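You operate a simulated robot arm through the tools that you are given. There is no shell and no other tool.

Carry out the task below with a simulated robot arm. There is one attempt and no reset: what you move stays moved.

JOB
Put things in order on the top of the sorting bench. At the end: the blue nut driver from the top of the sorting bench stands where the grey drier stood; the orange relay stands where the blue nut driver stood; the green comb is on the grey pot; the grey drier from the top of the sorting bench is on the brown small box (marked "Cores"); whatever was shut is shut again. Leave all else as you found it, and nothing knocked over. Set down upright: drier.

It is judged by the outcome, as a careful person would: the job done as asked, and still so three seconds after it is handed in. It fails if anything else is knocked over, pushed out of place, dropped, spilled or broken.

ROBOT AND FRAMES
A 7-joint arm with a two-finger parallel gripper, fixed in place. Base frame: the origin is on the floor under the middle of its stand, x ahead of it, y to its left, z up; the work surface is at about z = 0.88. Lengths are in m, angles in degrees, forces in N, time in s.
With the tool pointing down near the work surface it reaches from about 0.3 to 0.7 m from the base axis. Its first joint turns from -66.0 to 66.0 degrees. Payload 1.57 kg.
Tool frame: the origin (TCP) lies between the finger pads and is the grasp point; the fingertips stand 0.03 m ahead of it; z points along the fingers, y is the line along which they close. Largest opening 0.11 m; finger width 0.024, thickness 0.012; the body of the gripper, 0.048 by 0.112 m, starts 0.078 m behind the TCP.
Orientation is that of the tool frame in the base frame, as a unit quaternion [x, y, z, w]. With the fingers straight down and closing along the base's y, the tool's x points along the base's -x, its y along +y and its z along -z.

CONTROLS
- The arm moves only by the tool jog_arm. Its argument "deltas" is a list of rows, each an object (a shift or turn left out is 0, a gripper value left out holds the last) with "translation": the shift along the tool's x, y, z in units of 50 mm (1.0 is 50 mm), a list of three; "rot": the turn, a rotation vector about the tool's x, y, z in units of 6 degrees (1.0 is 6 degrees), a list of three. In form: [{"translation": [x, y, z], "rot": [wx, wy, wz]}, ...]. A call has 1 to 20 rows; each row shifts and turns the commanded pose from where the row before left it, along the tool's axes as they then stand. "claw" is the closure in counts, from 0 (fully open) to 255 (shut), set as the call begins (left out, the last holds). A call with a number of a shift or a turn outside -1 to 1 is refused whole. Rows are played at 5 a second. More than 0.05 m and 8.6 degrees between two rows, or a gripper value outside its range, and nothing of the call is played. Where a pose cannot be reached the arm comes as near as it can. A force on the tool above 40 N (or 10 N above the force at the start of the call, whichever is more), or a blocked arm, ends the call early, and 0.2 s more pass. Each finger travels about 0.108 m/s and halts on what it meets, pressing with about 42 N; the grip force reading is that of the motor and also rises with nothing between the fingers. The clock runs only during rows and for 0.2 s after the last one: add rows that do not move to give the fingers time. The reply holds the time, the measured pose of the TCP, the force on the tool along the base axes, the opening and the grip force, in the units named above and with some noise, with the torque about the TCP (base axes, N m) and any sound that the robot's microphone picked up.
- Cameras (640 x 400 px; columns grow to the right, rows downward): "scene" is fixed at [0.1807, -0.4155, 1.3953]; the picture's right is [0.56, -0.83, 0.00], its down [-0.55, -0.37, -0.75] and it looks along [0.62, 0.42, -0.66] (base axes); focal length 324 px, centre (320, 200). "wrist" rides on the gripper at [0.07, 0.016, -0.141] in the tool frame; the picture's right is [-0.23, 0.97, 0.00], its down [-0.86, -0.20, -0.48] and it looks along [-0.47, -0.11, 0.88] (tool axes); focal length 222 px, centre (320, 200).
- snapshot(camera): a new picture of that camera. The clock stands still meanwhile.
- locate(camera, pixels): for up to 12 pixels [column, row] of the newest picture of that camera ("zoom" is the newest enlarged one), the place [x, y, z] in the base frame of the surface seen there, good to about 0.003 m. The clock stands still meanwhile.
- inspect(camera, box): a new picture of the part [left, top, right, bottom] of that camera's present view, enlarged. The clock stands still meanwhile.
- sign_off(): hands the job in; it is judged then, once.

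Open the gripper and draw the arm clear of the work before you hand the job in, unless the task says otherwise.

The tools are called as name(argument=value, ...) on one line, values as JSON. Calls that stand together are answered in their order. jog_arm: Moves the arm, as the interface text tells. Its arguments: {"type":"object","properties":{"deltas":{"type":"array"},"claw":{"type":"number"}},"required":["deltas"]} The other tools are called the same way: snapshot (camera) takes a picture; locate (camera, pixels) gives the place of the surface under pixels of a picture; inspect (camera, box) takes an enlarged picture of a part of a camera's view; sign_off () hands the job in.

At the start:

```text
time: 0.0
ee_pos: [0.3408, -0.17, 1.1986]
ee_rot: [0.0, 1.0, 0.0, 0.0]
ft_force: [0.7, 0.2, -0.7]
ft_torque: [0.02, -0.05, 0.0]
grip_width: 0.1101
grasp_force: 0.0
```

scene: 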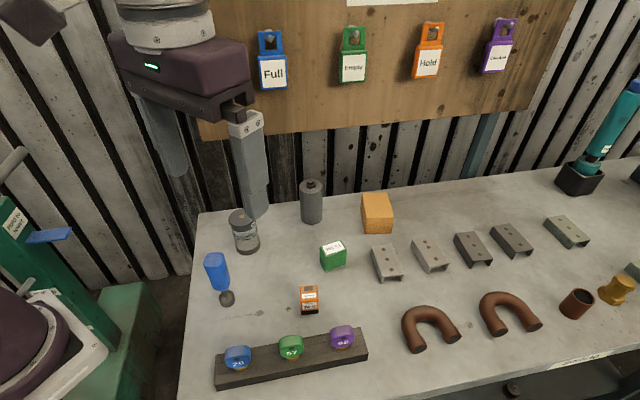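
wrist: 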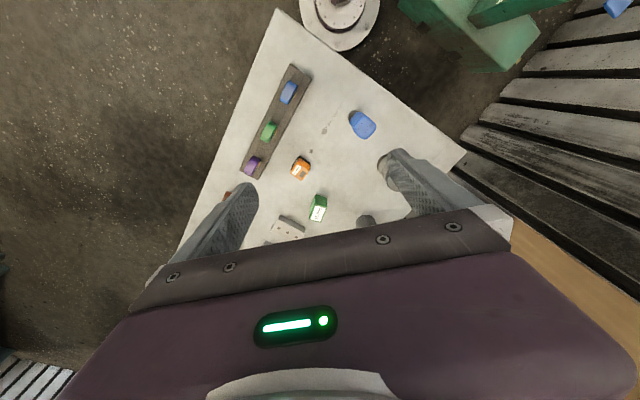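

I start by taking fresh pictures to see the whole bench and identify the named items.

snapshot(camera="scene")

snapshot(camera="wrist")

inspect(camera="scene", box=[180, 170, 400, 310])

inspect(camera="scene", box=[420, 150, 640, 400])

inspect(camera="scene", box=[0, 130, 220, 400])

```text
taken
```

scene: 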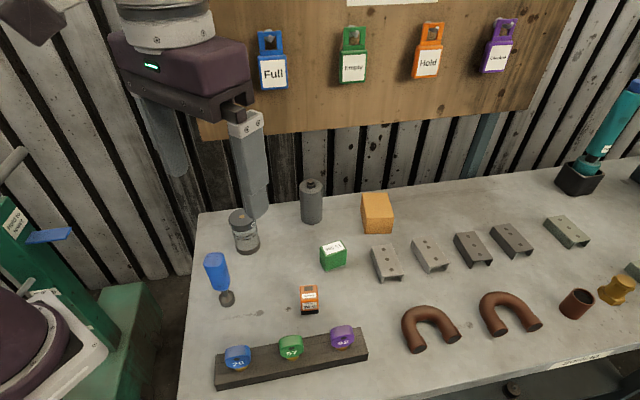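

```text
taken
```

wrist: 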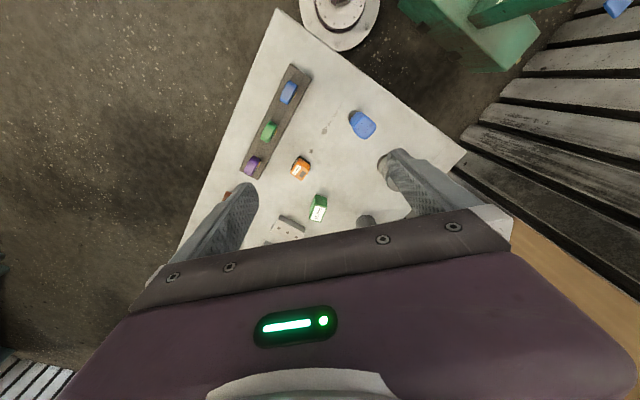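

```text
2.86 times, centred on (290, 240) of scene
```

zoom: 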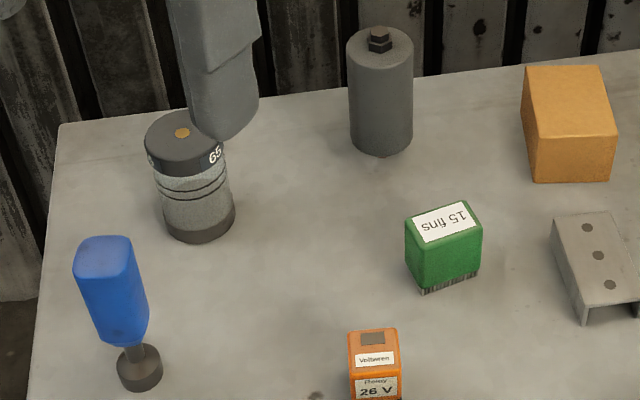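

```text
1.60 times, centred on (530, 275) of scene
```

zoom: 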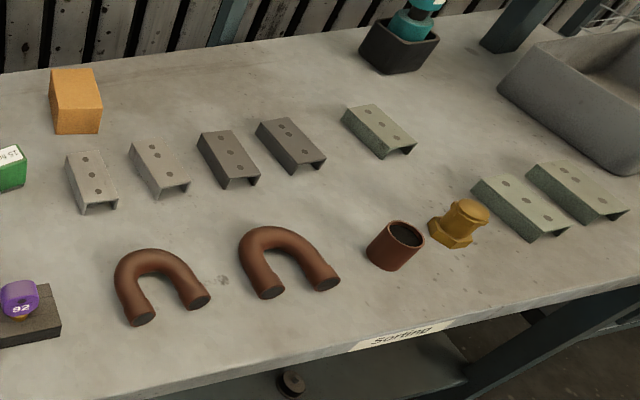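

```text
1.48 times, centred on (110, 265) of scene
```

zoom: 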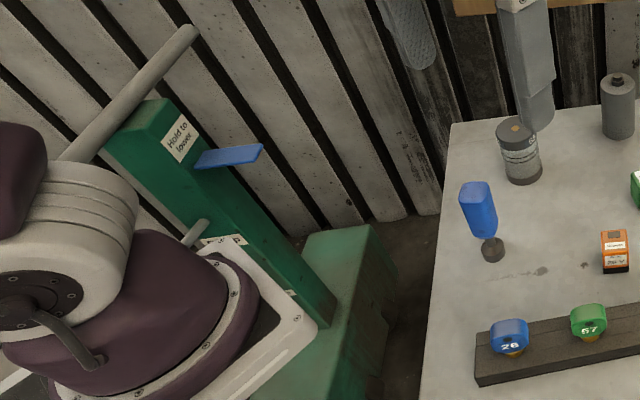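

The pictures show a blue nut driver near (217,275), a grey canister "65" at (245,232), a grey cylinder with hex top at (311,202), a green comb "15 fins" at (333,256), an orange relay at (309,299), and a brown box at (377,213). I take the places of these.

locate(camera="scene", pixels=[[217, 258], [227, 297], [240, 217], [247, 250], [311, 186], [312, 218], [333, 247], [309, 292], [377, 198], [378, 225], [292, 345], [387, 250]])

inspect(camera="scene", box=[200, 310, 380, 400])

inspect(camera="scene", box=[340, 170, 420, 250])

inspect(camera="scene", box=[210, 170, 340, 260])

inspect(camera="wrist", box=[180, 0, 480, 250])

```text
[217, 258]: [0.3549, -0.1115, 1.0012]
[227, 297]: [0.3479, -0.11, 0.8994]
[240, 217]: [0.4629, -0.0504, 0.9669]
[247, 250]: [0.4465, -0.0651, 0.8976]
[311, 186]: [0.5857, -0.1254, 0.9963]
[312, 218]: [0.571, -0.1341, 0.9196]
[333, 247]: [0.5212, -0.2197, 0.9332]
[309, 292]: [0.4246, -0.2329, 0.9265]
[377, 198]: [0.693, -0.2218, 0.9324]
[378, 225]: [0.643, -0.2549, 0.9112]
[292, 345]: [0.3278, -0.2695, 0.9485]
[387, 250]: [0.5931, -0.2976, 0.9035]
```

```text
3.56 times, centred on (290, 355) of scene
```

zoom: 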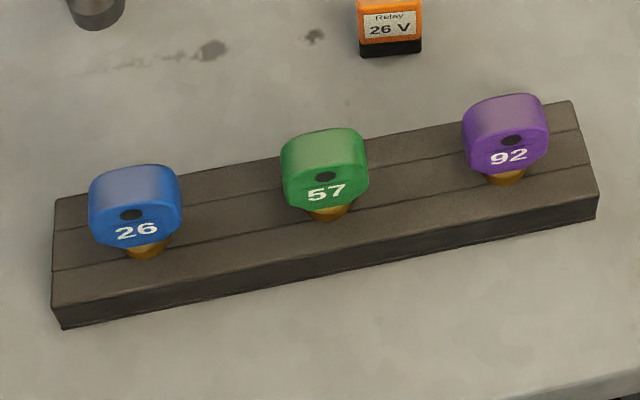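

```text
5.00 times, centred on (380, 210) of scene
```

zoom: 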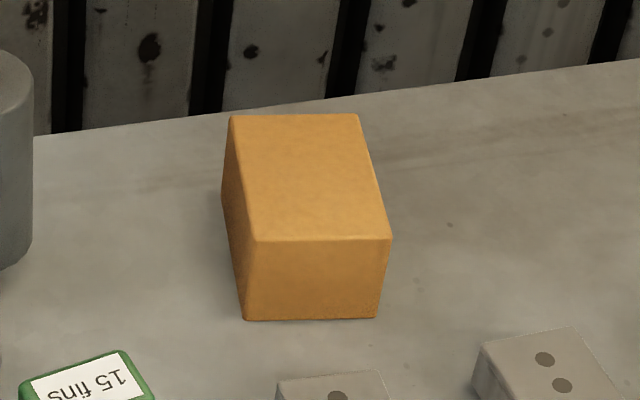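

```text
4.44 times, centred on (275, 215) of scene
```

zoom: 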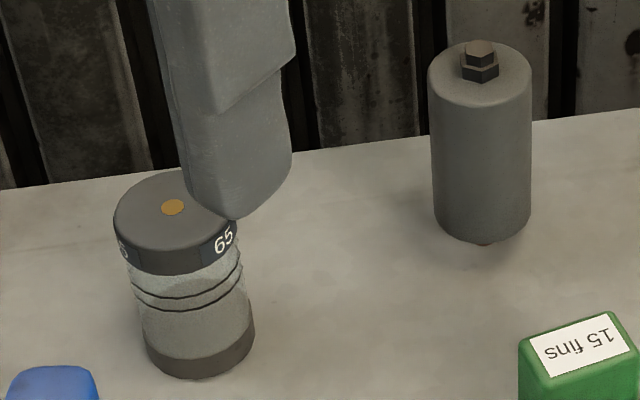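

```text
1.60 times, centred on (330, 125) of wrist
```

zoom: 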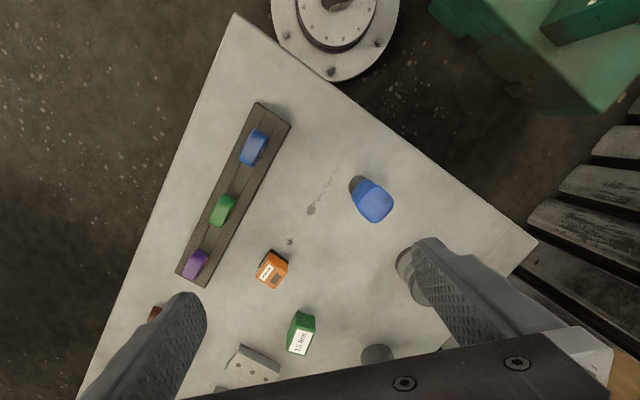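

I see the two grey candidates; the hex-fitting cylinder at (311,202) looks like a filter drier and the "65" canister like the pot, but I want closer views and to find the "Cores" mark. I move the wrist camera over the bench, staying high.

jog_arm(deltas=[{"translation": [-0.5, 0, -0.5]}, {"translation": [-0.5, 0.5, -0.5]}, {"translation": [0, 0.5, 0]}, {"translation": [0, 0.5, 0]}, {"translation": [0, 0, 0]}])

snapshot(camera="wrist")

snapshot(camera="scene")

```text
time: 1.2
ee_pos: [0.3909, -0.0949, 1.2486]
ee_rot: [0.0, 1.0, 0.0, 0.0]
ft_force: [-0.3, -0.2, -0.2]
ft_torque: [0.04, -0.02, -0.03]
grip_width: 0.1101
grasp_force: 0.0
```

```text
taken
```

wrist: 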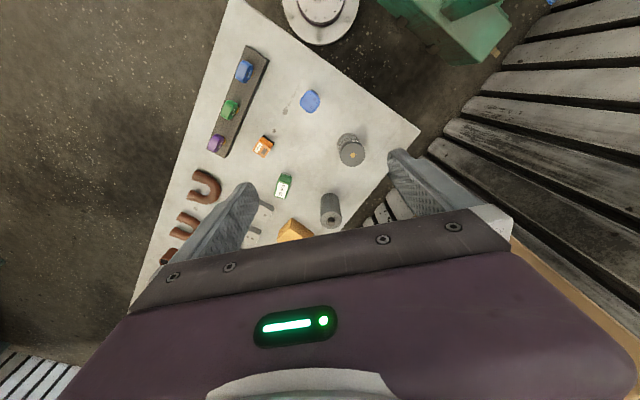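

```text
taken
```

scene: 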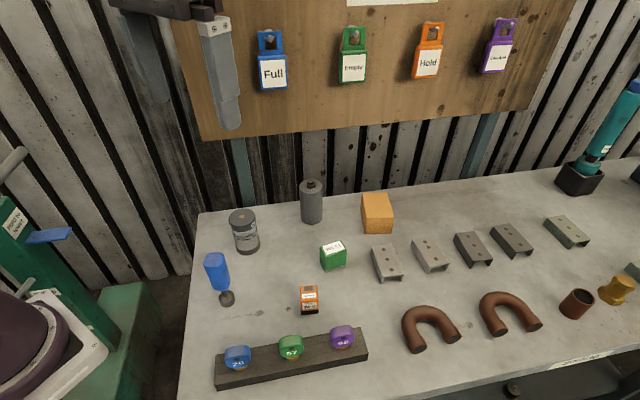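

The scene view is now unobstructed. I zoom in on the pot, drier and box.

inspect(camera="scene", box=[190, 200, 290, 310])

inspect(camera="scene", box=[285, 165, 345, 235])

inspect(camera="wrist", box=[180, 40, 430, 260])

inspect(camera="scene", box=[540, 60, 640, 300])

```text
3.64 times, centred on (240, 255) of scene
```

zoom: 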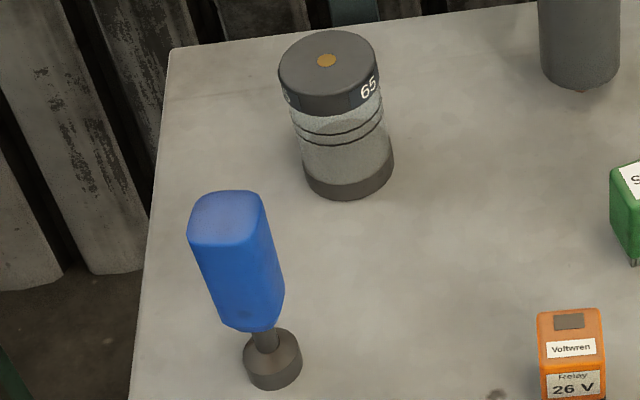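

```text
5.71 times, centred on (315, 200) of scene
```

zoom: 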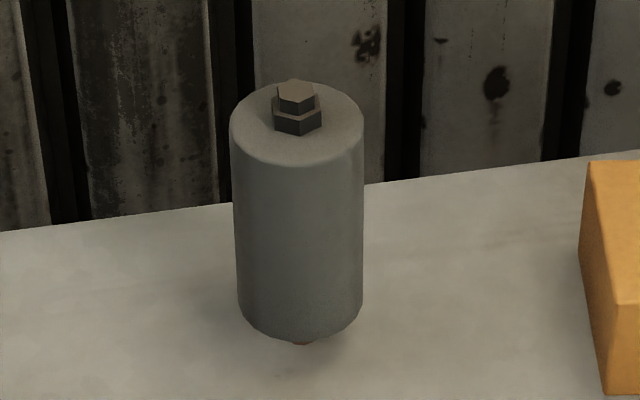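

```text
1.82 times, centred on (305, 150) of wrist
```

zoom: 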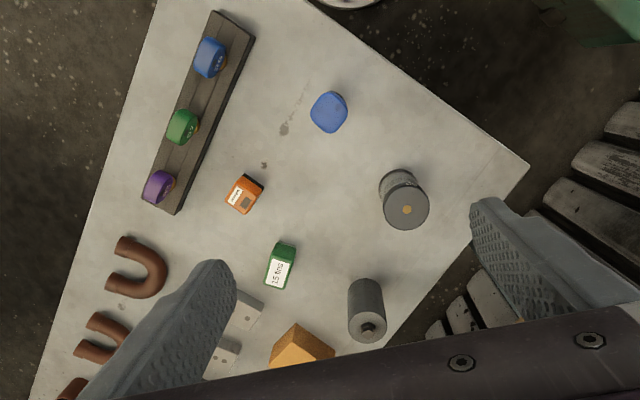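

```text
1.67 times, centred on (590, 180) of scene
```

zoom: 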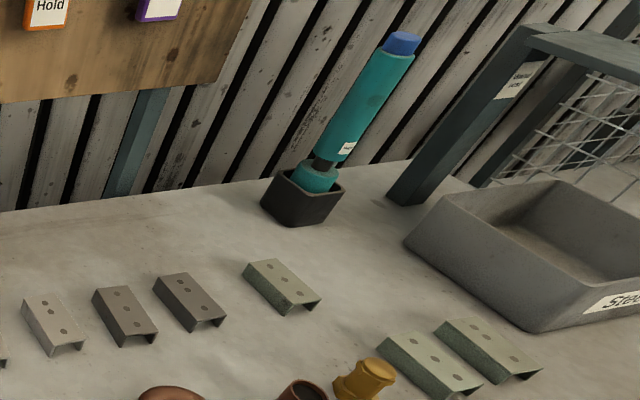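

The bench edge is angled, and the box's two visible faces carry no mark. I move the arm to the right side (−y) and yaw it so the wrist camera can look at the hidden faces of the box at (377,213).

jog_arm(deltas=[{"translation": [-0.3, -0.9, 0]}, {"translation": [-0.3, -0.9, 0]}, {"translation": [-0.3, -0.9, 0]}, {"translation": [-0.3, -0.9, 0]}, {"translation": [-0.3, -0.9, 0]}, {"translation": [-0.3, -0.9, 0.5]}, {"translation": [-0.3, -0.6, 0.5]}, {"rot": [0, 0, -1]}, {"rot": [0, 0, -1]}, {"rot": [0, 0, -1]}, {"rot": [0, 0, -1]}, {"rot": [0, 0, -1]}, {"rot": [0, 0, -1]}, {"rot": [0, 0, -1]}, {"rot": [0, 0, -1]}, {"rot": [0, 0, -1]}, {"rot": [0, 0, -1]}])

snapshot(camera="wrist")

snapshot(camera="scene")

```text
refused: row 6 steps farther than a row can; nothing moved
```

```text
taken
```

wrist: 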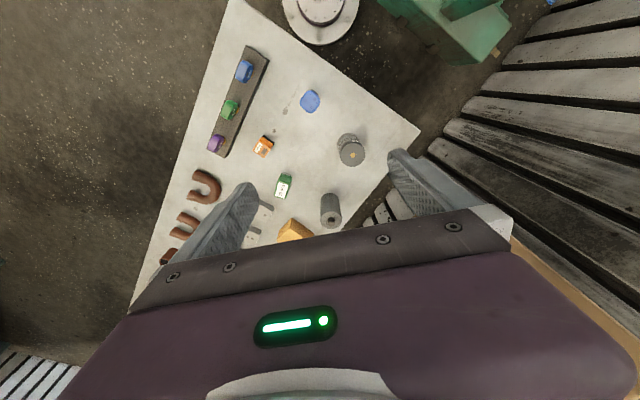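

```text
taken
```

scene: 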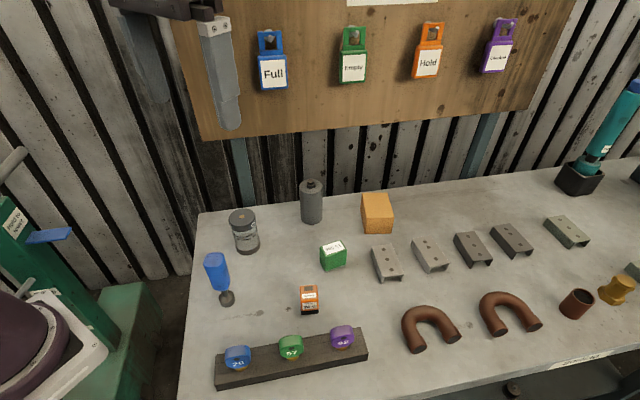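

The call was refused because one row exceeded 50 mm in total length; the scene is unchanged. I resend it with smaller steps.

jog_arm(deltas=[{"translation": [-0.3, -0.85, 0]}, {"translation": [-0.3, -0.85, 0]}, {"translation": [-0.3, -0.85, 0]}, {"translation": [-0.3, -0.85, 0]}, {"translation": [-0.3, -0.85, 0]}, {"translation": [-0.3, -0.7, 0.5]}, {"translation": [-0.3, -0.7, 0.5]}, {"rot": [0, 0, -1]}, {"rot": [0, 0, -1]}, {"rot": [0, 0, -1]}, {"rot": [0, 0, -1]}, {"rot": [0, 0, -1]}, {"rot": [0, 0, -1]}, {"rot": [0, 0, -1]}, {"rot": [0, 0, -1]}, {"rot": [0, 0, -1]}, {"rot": [0, 0, -1]}])

snapshot(camera="wrist")

snapshot(camera="scene")

```text
time: 4.8
ee_pos: [0.4758, -0.3272, 1.2018]
ee_rot: [-0.501, 0.865, 0.0, -0.001]
ft_force: [0.0, -0.1, -0.7]
ft_torque: [-0.02, -0.04, 0.03]
grip_width: 0.11
grasp_force: 0.1
out of reach, approached as far as the arm can: row 5, 6, 7
```

```text
taken
```

wrist: 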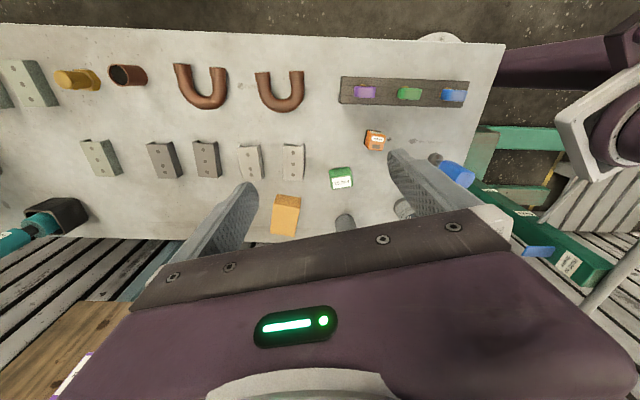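

```text
taken
```

scene: 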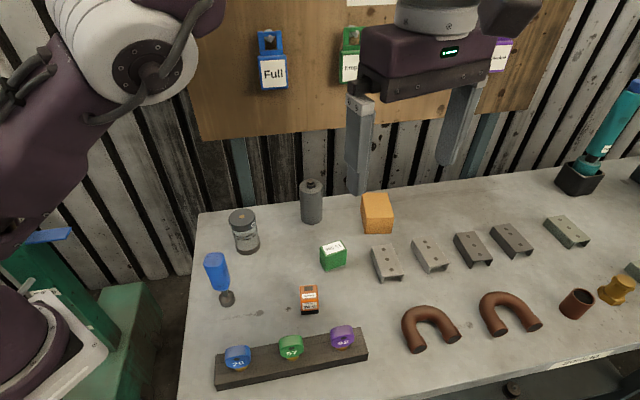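

The wrist view now shows the whole bench aligned. I zoom on the box at wrist (286,213) and on the surroundings to look for the "Cores" mark.

inspect(camera="wrist", box=[250, 170, 350, 240])

inspect(camera="wrist", box=[320, 110, 480, 230])

inspect(camera="wrist", box=[0, 30, 320, 260])

locate(camera="wrist", pixels=[[286, 202], [275, 195], [301, 195], [273, 207], [299, 208], [342, 182], [375, 140], [503, 46], [240, 230], [40, 170]])

locate(camera="scene", pixels=[[364, 195], [387, 195], [392, 216], [368, 216], [370, 232], [392, 231]])

```text
5.71 times, centred on (300, 205) of wrist
```

zoom: 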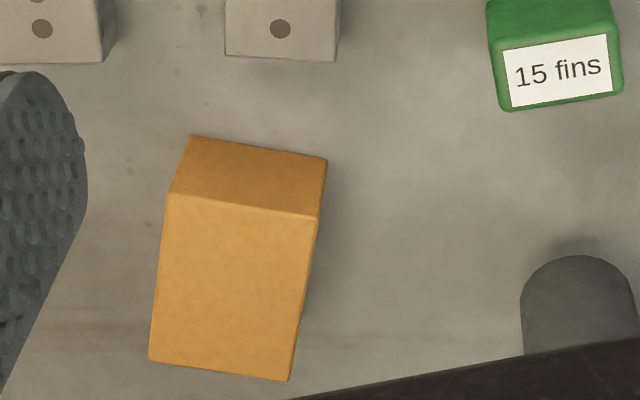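

```text
3.33 times, centred on (400, 170) of wrist
```

zoom: 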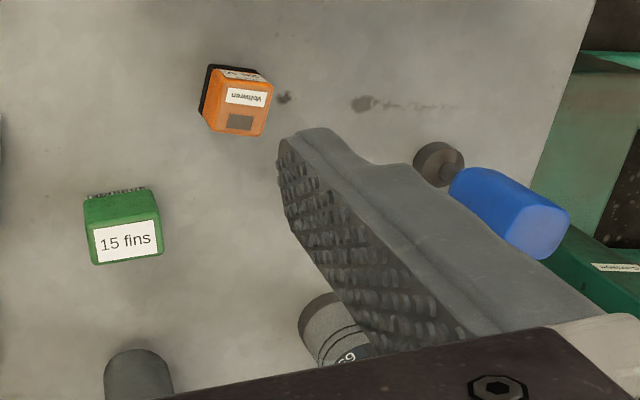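

```text
1.74 times, centred on (160, 145) of wrist
```

zoom: 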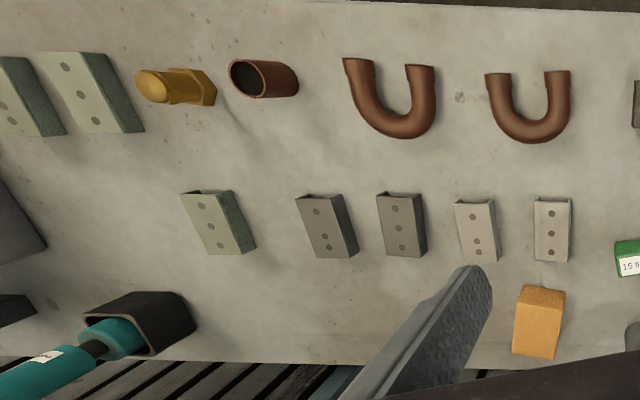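

```text
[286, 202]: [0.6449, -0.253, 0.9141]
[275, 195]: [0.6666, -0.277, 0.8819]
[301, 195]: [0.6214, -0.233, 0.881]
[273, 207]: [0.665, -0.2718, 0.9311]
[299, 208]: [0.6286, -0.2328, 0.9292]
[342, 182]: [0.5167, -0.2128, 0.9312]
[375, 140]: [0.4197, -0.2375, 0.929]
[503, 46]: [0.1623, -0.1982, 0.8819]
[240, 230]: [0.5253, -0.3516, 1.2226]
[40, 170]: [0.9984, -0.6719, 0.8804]
```

```text
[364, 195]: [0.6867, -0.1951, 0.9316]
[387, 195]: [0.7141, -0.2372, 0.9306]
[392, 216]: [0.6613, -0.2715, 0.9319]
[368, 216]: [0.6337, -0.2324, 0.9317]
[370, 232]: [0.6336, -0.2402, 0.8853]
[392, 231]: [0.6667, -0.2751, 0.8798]
```

No mark shows on the faces seen so far: box top corners are about (0.634,-0.232)…(0.714,-0.237) at z 0.932. I descend and yaw further so the camera can see the right-hand hidden face.

jog_arm(deltas=[{"translation": [0, 0, 0.8]}, {"translation": [0, 0, 0.8]}, {"translation": [0, 0, 0.8]}, {"translation": [0, 0, 0.6]}, {"translation": [0, 0, 0]}])

```text
time: 6.0
ee_pos: [0.4774, -0.3276, 1.0508]
ee_rot: [-0.5, 0.866, 0.0, -0.001]
ft_force: [-0.1, 0.2, -0.4]
ft_torque: [-0.02, 0.04, 0.02]
grip_width: 0.1099
grasp_force: 0.0
```

The pose followed from where the arm actually was. Next I shift toward −y/+x and yaw a further 54°.

jog_arm(deltas=[{"translation": [0.3, -0.45, 0]}, {"translation": [0.3, -0.45, 0]}, {"translation": [0.3, -0.45, 0]}, {"translation": [0.3, -0.45, 0]}, {"rot": [0, 0, -1]}, {"rot": [0, 0, -1]}, {"rot": [0, 0, -1]}, {"rot": [0, 0, -1]}, {"rot": [0, 0, -1]}, {"rot": [0, 0, -1]}, {"rot": [0, 0, -1]}, {"rot": [0, 0, -1]}, {"rot": [0, 0, -1]}, {"rot": [0, 0, 0]}])

snapshot(camera="wrist")

snapshot(camera="scene")

```text
time: 9.0
ee_pos: [0.507, -0.3909, 1.0476]
ee_rot: [0.839, -0.543, 0.0, 0.0]
ft_force: [0.5, 0.5, 0.4]
ft_torque: [-0.01, 0.01, 0.0]
grip_width: 0.1099
grasp_force: 0.0
out of reach, approached as far as the arm can: row 3, 4
```

```text
taken
```

wrist: 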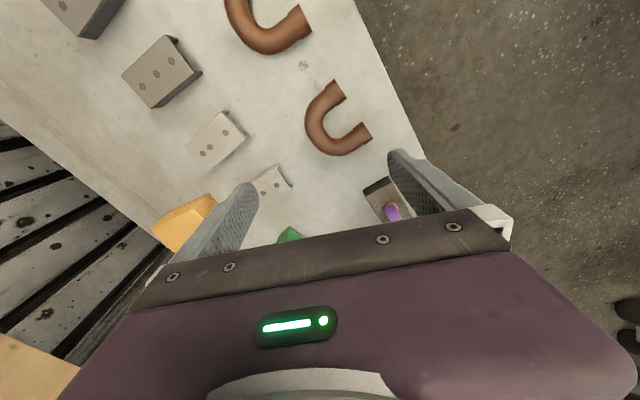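

```text
taken
```

scene: 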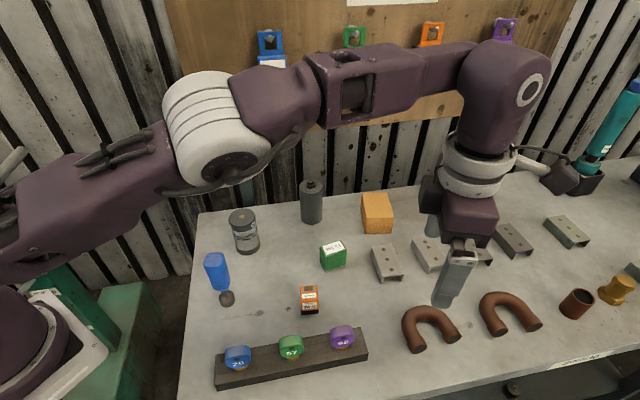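

The box is at wrist (185,220), and its right side now faces the camera. I zoom in there.

inspect(camera="wrist", box=[130, 170, 250, 270])

inspect(camera="scene", box=[160, 0, 600, 150])

```text
4.00 times, centred on (190, 220) of wrist
```

zoom: 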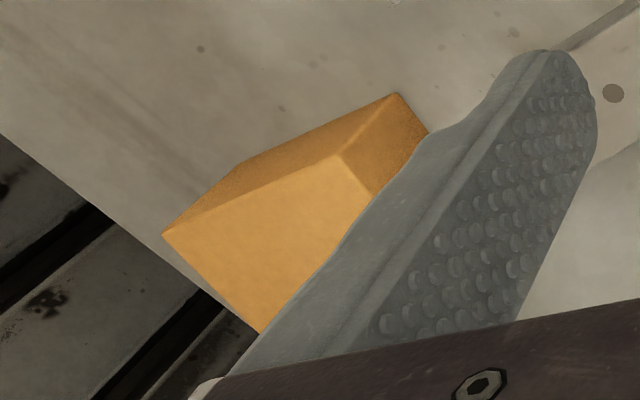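

```text
1.45 times, centred on (380, 75) of scene
```

zoom: 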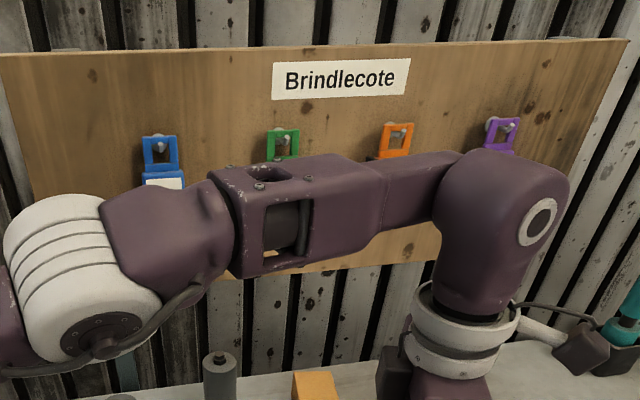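

No mark on the right face either, so only the back face (toward the wall) remains. I find where the wall and bench edge are before going there.

locate(camera="scene", pixels=[[200, 214], [190, 320], [340, 195], [430, 185], [560, 168], [280, 180], [345, 160], [520, 130], [220, 110], [560, 30], [130, 150], [60, 150]])

```text
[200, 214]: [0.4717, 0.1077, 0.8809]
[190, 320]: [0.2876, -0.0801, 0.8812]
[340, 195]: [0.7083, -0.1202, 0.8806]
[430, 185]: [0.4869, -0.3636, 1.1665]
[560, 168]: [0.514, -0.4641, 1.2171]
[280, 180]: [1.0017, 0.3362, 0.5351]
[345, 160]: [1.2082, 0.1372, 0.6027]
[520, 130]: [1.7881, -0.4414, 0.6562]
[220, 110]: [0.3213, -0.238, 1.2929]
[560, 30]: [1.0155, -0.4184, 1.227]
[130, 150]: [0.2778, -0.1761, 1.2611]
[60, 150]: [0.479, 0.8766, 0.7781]
```

The wall is far behind, but the tag board stands near the back edge, so I retract to get a clear view of it and the items. I yaw back and move to about (0.38,-0.22,1.15).

jog_arm(deltas=[{"translation": [0, 0, -0.5]}, {"rot": [0, 0, 1]}, {"rot": [0, 0, 1]}, {"rot": [0, 0, 1]}, {"rot": [0, 0, 1]}, {"rot": [0, 0, 1]}, {"rot": [0, 0, 1]}, {"rot": [0, 0, 1]}, {"rot": [0, 0, 1]}, {"rot": [0, 0, 1]}, {"translation": [-0.28, 0.65, -0.3]}, {"translation": [-0.28, 0.65, -0.3]}, {"translation": [-0.28, 0.65, -0.3]}, {"translation": [-0.28, 0.65, -0.3]}, {"translation": [-0.28, 0.65, -0.3]}, {"translation": [-0.28, 0.65, 0]}, {"translation": [0, 0, 0]}])

snapshot(camera="wrist")

snapshot(camera="scene")

```text
time: 12.6
ee_pos: [0.3815, -0.2207, 1.1465]
ee_rot: [-0.5, 0.866, 0.0, -0.001]
ft_force: [-1.3, -0.3, 0.4]
ft_torque: [-0.01, -0.02, 0.01]
grip_width: 0.1102
grasp_force: 0.0
```

```text
taken
```

wrist: 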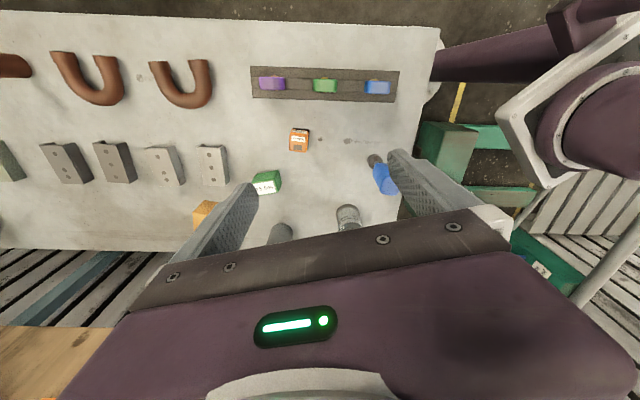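

```text
taken
```

scene: 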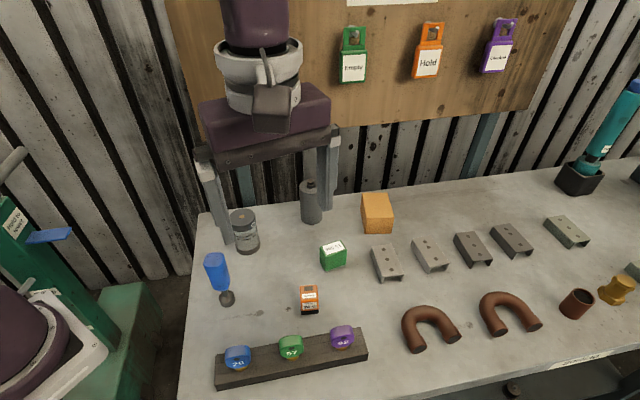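

I take board points and precise object positions from both views.

locate(camera="scene", pixels=[[188, 60], [200, 130], [400, 118], [525, 105], [353, 70], [428, 60], [575, 5], [484, 135], [237, 200], [430, 100], [320, 80], [170, 10]])

inspect(camera="wrist", box=[180, 110, 440, 250])

inspect(camera="scene", box=[280, 230, 350, 320])

```text
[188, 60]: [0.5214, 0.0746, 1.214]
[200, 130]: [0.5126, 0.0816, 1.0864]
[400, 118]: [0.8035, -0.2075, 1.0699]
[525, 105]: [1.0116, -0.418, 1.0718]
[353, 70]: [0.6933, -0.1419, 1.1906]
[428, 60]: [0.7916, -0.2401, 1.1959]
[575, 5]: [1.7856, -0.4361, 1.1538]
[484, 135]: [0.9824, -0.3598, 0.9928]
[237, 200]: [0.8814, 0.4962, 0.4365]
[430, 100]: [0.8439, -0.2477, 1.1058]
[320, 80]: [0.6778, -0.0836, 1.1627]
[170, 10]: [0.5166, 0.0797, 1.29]
```

```text
2.46 times, centred on (310, 180) of wrist
```

zoom: 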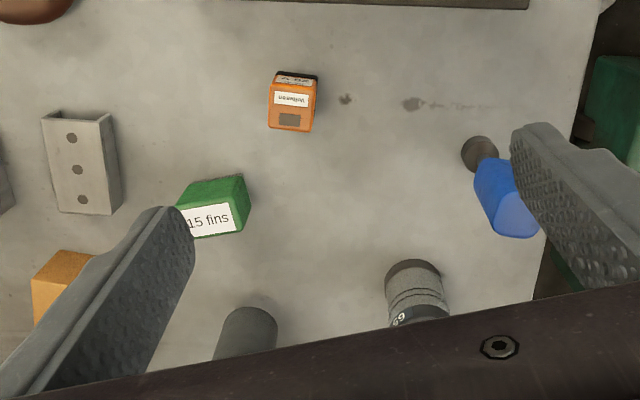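

```text
4.44 times, centred on (315, 275) of scene
```

zoom: 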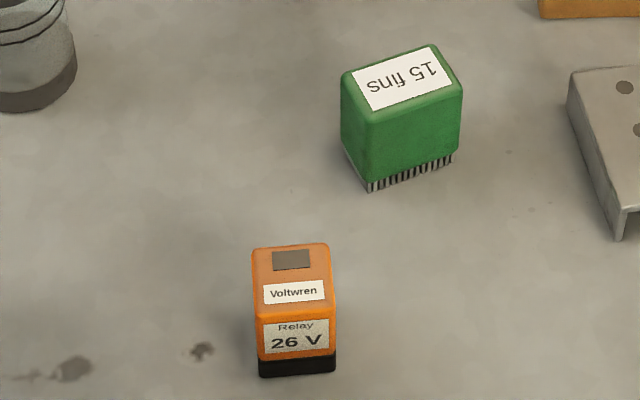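

The board lies in the plane n·p≈0.42 (n at 45°), its bottom at z≈1.07, so I must keep the wrist clear of it. I now zoom hard on the drier to see how it stands.

inspect(camera="scene", box=[294, 174, 330, 230])

locate(camera="zoom", pixels=[[320, 50], [318, 70], [260, 110], [370, 110], [318, 150], [315, 200], [315, 250], [315, 300], [310, 330], [308, 345], [308, 351], [305, 360]])

```text
7.14 times, centred on (312, 202) of scene
```

zoom: 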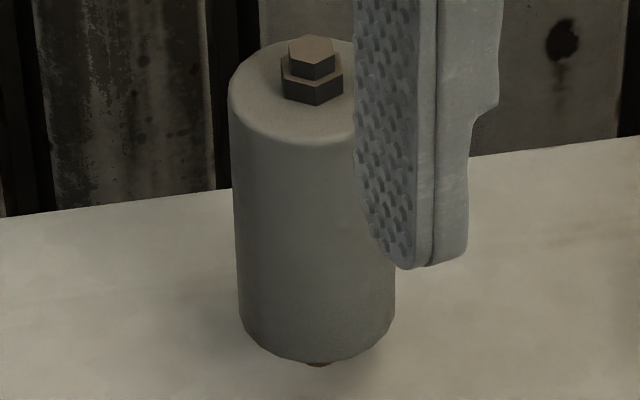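

```text
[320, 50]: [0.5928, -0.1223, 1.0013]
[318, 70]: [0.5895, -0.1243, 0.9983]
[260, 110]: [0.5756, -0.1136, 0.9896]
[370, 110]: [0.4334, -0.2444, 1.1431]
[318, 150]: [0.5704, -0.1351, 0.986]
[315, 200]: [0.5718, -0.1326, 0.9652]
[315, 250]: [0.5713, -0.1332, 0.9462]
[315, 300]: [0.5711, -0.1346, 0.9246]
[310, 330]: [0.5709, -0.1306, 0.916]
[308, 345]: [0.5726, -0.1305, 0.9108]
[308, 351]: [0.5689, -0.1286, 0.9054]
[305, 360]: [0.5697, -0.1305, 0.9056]
```

The drier stands on a narrow stub (body z≈0.905–0.99, hex to 1.00), centre about (0.590,-0.121). I turn back to yaw 0, tilt the tool 30° outward (needed for reach to the box), and hover short of the drier to check.

jog_arm(deltas=[{"rot": [0, 0, 1]}, {"rot": [0, 0, 1]}, {"rot": [0, 0, 1]}, {"rot": [0, 0, 1]}, {"rot": [0, 0, 1]}, {"rot": [0, 0, 1]}, {"rot": [0, 0, 1]}, {"rot": [0, 0, 1]}, {"rot": [0, 0, 1]}, {"rot": [0, 0, 1]}, {"rot": [0, -1, 0]}, {"rot": [0, -1, 0]}, {"rot": [0, -1, 0]}, {"rot": [0, -1, 0]}, {"rot": [0, -1, 0]}, {"translation": [0, 0, 0]}])

jog_arm(deltas=[{"translation": [-0.3, 0.5, 0.56]}, {"translation": [-0.3, 0.5, 0.56]}, {"translation": [-0.3, 0.5, 0.56]}, {"translation": [-0.3, 0.5, 0.56]}, {"translation": [0, 0, 0]}])

snapshot(camera="wrist")

snapshot(camera="scene")

```text
time: 16.0
ee_pos: [0.3784, -0.22, 1.1487]
ee_rot: [0.0, 0.966, 0.0, 0.26]
ft_force: [-0.5, 0.5, 0.4]
ft_torque: [0.01, -0.01, 0.0]
grip_width: 0.11
grasp_force: 0.1
```

```text
time: 17.2
ee_pos: [0.4882, -0.1204, 1.0827]
ee_rot: [0.0, 0.966, 0.001, 0.259]
ft_force: [0.2, 0.8, -0.1]
ft_torque: [-0.02, 0.01, 0.02]
grip_width: 0.1101
grasp_force: 0.0
```

```text
taken
```

wrist: 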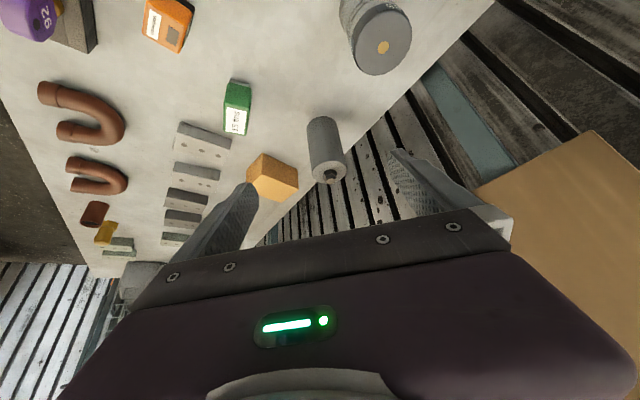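

```text
taken
```

scene: 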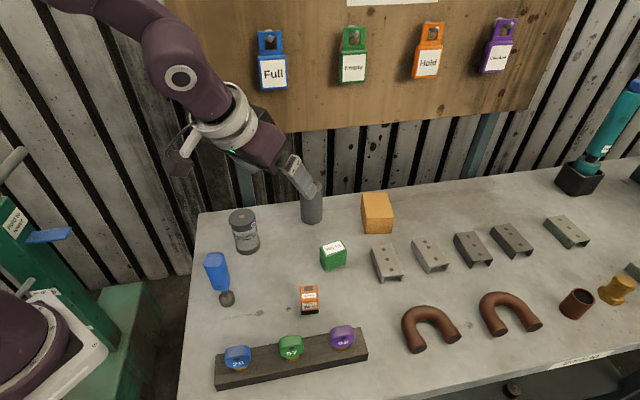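

The drier is at wrist (327,150), its hex at (332,178), and lies between the fingers' directions. I zoom in and measure drier, box and tags.

inspect(camera="wrist", box=[230, 100, 370, 210])

locate(camera="wrist", pixels=[[332, 176], [327, 150], [320, 125], [315, 117], [323, 181], [343, 170], [384, 47], [234, 103], [235, 117], [270, 165], [272, 190], [293, 185]])

locate(camera="scene", pixels=[[273, 72], [272, 87], [353, 80], [428, 75], [268, 38], [258, 60], [288, 60], [250, 125], [240, 215], [247, 245], [215, 255], [228, 298]])

```text
3.64 times, centred on (300, 155) of wrist
```

zoom: 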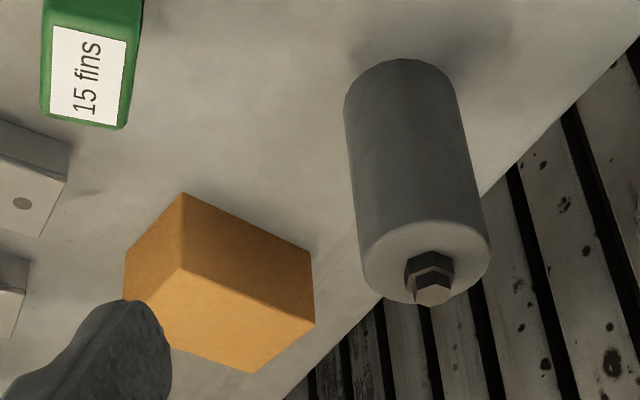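

```text
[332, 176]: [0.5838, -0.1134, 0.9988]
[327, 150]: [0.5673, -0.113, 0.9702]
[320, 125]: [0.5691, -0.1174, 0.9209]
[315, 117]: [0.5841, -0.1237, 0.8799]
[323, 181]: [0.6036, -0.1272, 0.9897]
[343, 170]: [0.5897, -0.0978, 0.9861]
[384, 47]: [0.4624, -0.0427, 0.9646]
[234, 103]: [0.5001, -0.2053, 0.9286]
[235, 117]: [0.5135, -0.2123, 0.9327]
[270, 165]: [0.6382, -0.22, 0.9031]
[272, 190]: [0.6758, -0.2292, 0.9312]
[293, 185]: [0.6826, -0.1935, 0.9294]
```

```text
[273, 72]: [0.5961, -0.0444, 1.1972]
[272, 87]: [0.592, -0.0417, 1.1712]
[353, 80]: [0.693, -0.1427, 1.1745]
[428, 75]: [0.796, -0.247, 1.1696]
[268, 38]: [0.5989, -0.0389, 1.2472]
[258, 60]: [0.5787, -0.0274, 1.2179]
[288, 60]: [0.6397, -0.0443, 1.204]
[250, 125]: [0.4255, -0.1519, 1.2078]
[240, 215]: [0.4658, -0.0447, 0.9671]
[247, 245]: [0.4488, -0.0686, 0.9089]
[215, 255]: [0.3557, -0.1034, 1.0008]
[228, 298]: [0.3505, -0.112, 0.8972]
```

Measurements agree on drier centre ≈(0.591,-0.120), box top centre ≈(0.674,-0.233), pot top centre ≈(0.464,-0.044). I part-close the fingers and advance along the tool axis to just short of the grasp.

jog_arm(deltas=[{"translation": [-0.5, 0, 0.24]}, {"translation": [0, 0, 0.5]}, {"translation": [0, 0, 0.5]}, {"translation": [0, 0, 0.5]}, {"translation": [0, 0, 0.5]}, {"translation": [0, 0, 0]}], claw=60)

snapshot(camera="wrist")

snapshot(camera="scene")

```text
time: 18.6
ee_pos: [0.5636, -0.1205, 0.9964]
ee_rot: [0.0, 0.966, 0.0, 0.259]
ft_force: [-0.4, 0.4, 0.2]
ft_torque: [0.03, 0.03, 0.0]
grip_width: 0.0844
grasp_force: 0.1
```

```text
taken
```

wrist: 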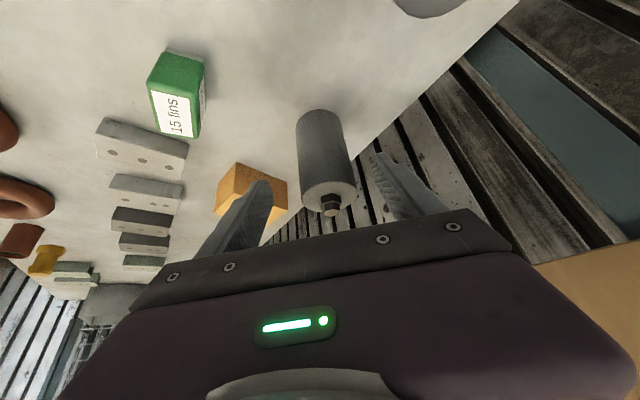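

```text
taken
```

scene: 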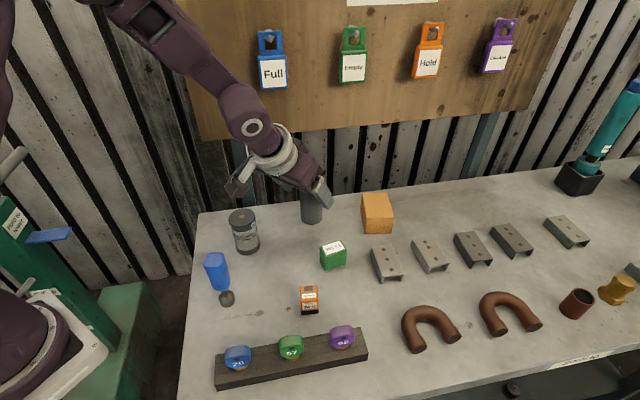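

The drier sits between the fingertips at about (325,160). I zoom to check the lateral centring before the last 5 cm.

inspect(camera="wrist", box=[230, 90, 430, 220])

locate(camera="wrist", pixels=[[300, 150], [343, 145], [321, 148], [310, 180], [349, 172], [330, 180], [305, 130], [338, 126], [321, 129], [331, 206]])

```text
3.08 times, centred on (330, 155) of wrist
```

zoom: 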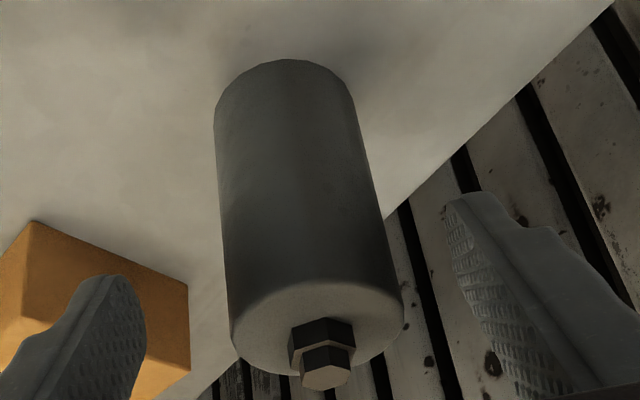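

```text
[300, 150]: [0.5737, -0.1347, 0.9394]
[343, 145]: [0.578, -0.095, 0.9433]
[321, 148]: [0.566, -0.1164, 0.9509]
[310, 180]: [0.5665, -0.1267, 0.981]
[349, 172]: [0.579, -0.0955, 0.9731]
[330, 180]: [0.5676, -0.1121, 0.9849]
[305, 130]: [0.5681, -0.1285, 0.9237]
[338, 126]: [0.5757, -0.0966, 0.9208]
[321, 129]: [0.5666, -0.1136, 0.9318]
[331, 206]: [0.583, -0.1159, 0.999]
```

Circle fit gives the drier centre at (0.5905,-0.117), so I shift 3.5 mm in +y and finish the approach, leaving the fingers open.

jog_arm(deltas=[{"translation": [-0.02, 0.07, 0.33]}, {"translation": [-0.02, 0, 0.33]}, {"translation": [-0.01, 0, 0.33]}, {"translation": [0, 0, 0]}], claw=60)

snapshot(camera="wrist")

snapshot(camera="scene")

```text
time: 19.6
ee_pos: [0.5907, -0.1169, 0.9561]
ee_rot: [-0.001, 0.966, 0.001, 0.258]
ft_force: [-0.3, 0.2, 0.5]
ft_torque: [-0.02, 0.03, 0.02]
grip_width: 0.0843
grasp_force: 0.1
```

```text
taken
```

wrist: 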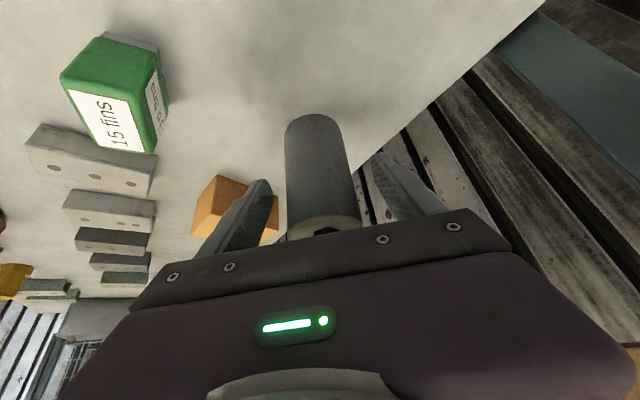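

```text
taken
```

scene: 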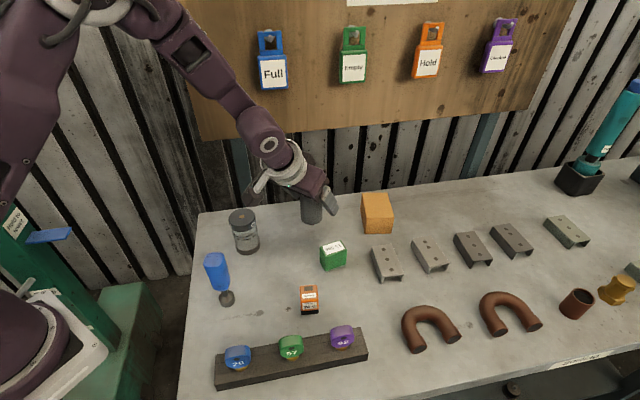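

The TCP is at the drier's centre with a finger on each side and no contact force. I close the gripper and hold.

jog_arm(deltas=[{"translation": [0, 0, 0]}, {"translation": [0, 0, 0]}, {"translation": [0, 0, 0]}, {"translation": [0, 0, 0]}], claw=255)

inspect(camera="scene", box=[280, 160, 350, 235])

```text
time: 20.6
ee_pos: [0.5918, -0.1176, 0.9551]
ee_rot: [0.0, 0.966, 0.0, 0.259]
ft_force: [0.1, 1.1, 0.4]
ft_torque: [0.06, -0.01, -0.01]
grip_width: 0.0465
grasp_force: 42.6
```

```text
5.33 times, centred on (315, 198) of scene
```

zoom: 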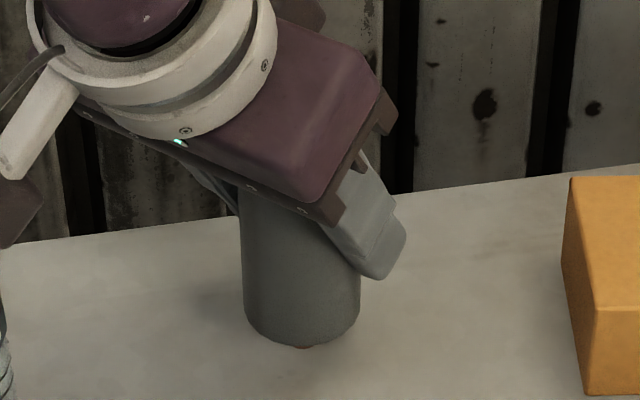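

Gripped at 46.5 mm width, 42 N, and the drier looks still upright. I lift straight up about 9 cm.

jog_arm(deltas=[{"translation": [-0.15, 0, -0.26]}, {"translation": [-0.15, 0, -0.26]}, {"translation": [-0.3, 0, -0.52]}, {"translation": [-0.3, 0, -0.52]}, {"translation": [0, 0, 0]}])

snapshot(camera="scene")

inspect(camera="scene", box=[270, 130, 410, 240])

snapshot(camera="wrist")

```text
time: 21.8
ee_pos: [0.5923, -0.1165, 1.0469]
ee_rot: [0.0, 0.966, 0.0, 0.259]
ft_force: [0.5, -0.7, -3.1]
ft_torque: [0.01, 0.02, 0.01]
grip_width: 0.0461
grasp_force: 41.8
```

```text
taken
```

scene: 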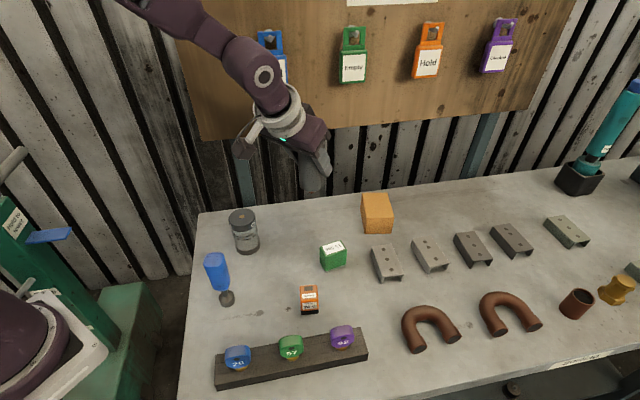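

```text
3.64 times, centred on (340, 185) of scene
```

zoom: 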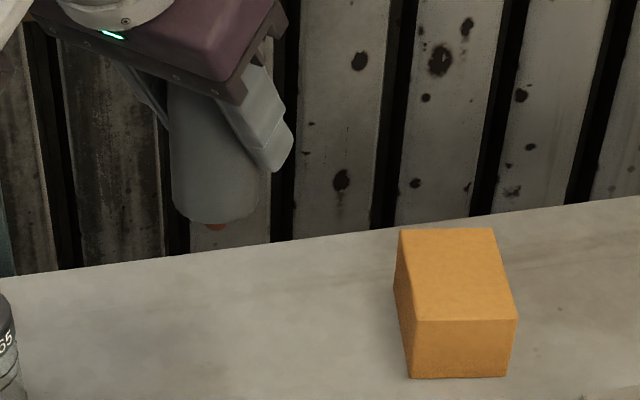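

```text
taken
```

wrist: 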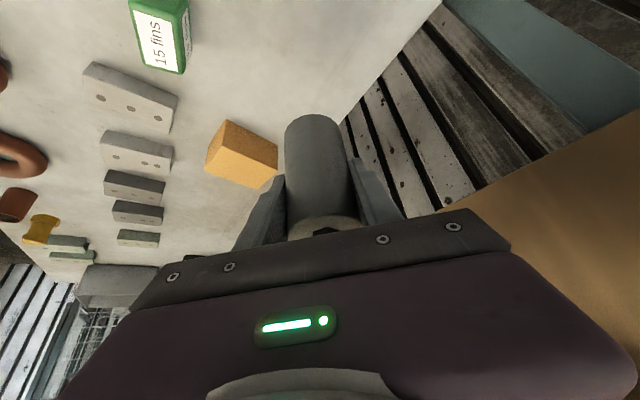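

Lifted cleanly, about 3 N of weight. I refine the box top corners from the current wrist view before moving over it.

inspect(camera="wrist", box=[190, 105, 300, 200])

inspect(camera="scene", box=[350, 180, 410, 240])

locate(camera="zoom", pixels=[[207, 57], [365, 55], [415, 205], [242, 207], [310, 130], [420, 320], [245, 312]])

```text
4.21 times, centred on (245, 152) of wrist
```

zoom: 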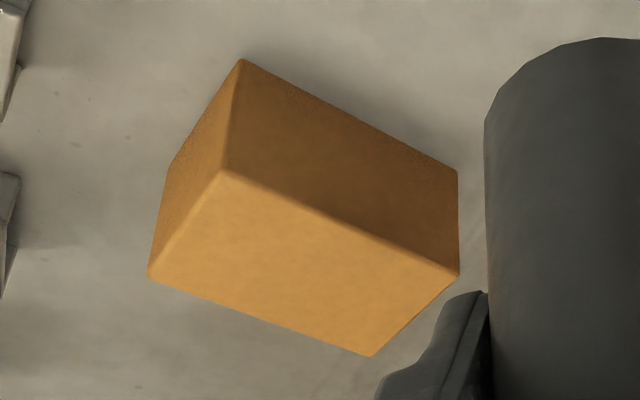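

```text
6.67 times, centred on (380, 210) of scene
```

zoom: 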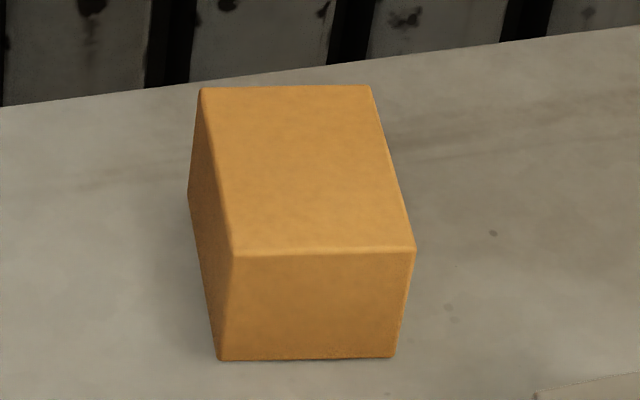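

```text
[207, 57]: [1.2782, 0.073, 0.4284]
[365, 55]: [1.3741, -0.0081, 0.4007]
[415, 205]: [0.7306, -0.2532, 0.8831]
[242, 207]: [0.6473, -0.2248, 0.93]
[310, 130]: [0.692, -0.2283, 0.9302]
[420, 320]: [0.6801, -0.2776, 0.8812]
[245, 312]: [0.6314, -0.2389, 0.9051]
```

The zoomed box top has corners at about (203,90), (369,88), (414,247), (234,252). I locate slightly inside those.

locate(camera="zoom", pixels=[[206, 94], [366, 92], [410, 243], [237, 247], [305, 170], [325, 300]])

locate(camera="wrist", pixels=[[223, 147], [207, 169], [276, 169], [257, 187], [240, 168]])

```text
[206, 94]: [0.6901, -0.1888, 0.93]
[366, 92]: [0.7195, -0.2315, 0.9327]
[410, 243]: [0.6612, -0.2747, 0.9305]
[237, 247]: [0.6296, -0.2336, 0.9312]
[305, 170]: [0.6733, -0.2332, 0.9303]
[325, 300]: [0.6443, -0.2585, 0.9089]
```

```text
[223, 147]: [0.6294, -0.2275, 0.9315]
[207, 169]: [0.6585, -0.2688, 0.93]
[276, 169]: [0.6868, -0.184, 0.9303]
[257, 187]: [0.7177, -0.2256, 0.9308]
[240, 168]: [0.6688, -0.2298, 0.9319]
```

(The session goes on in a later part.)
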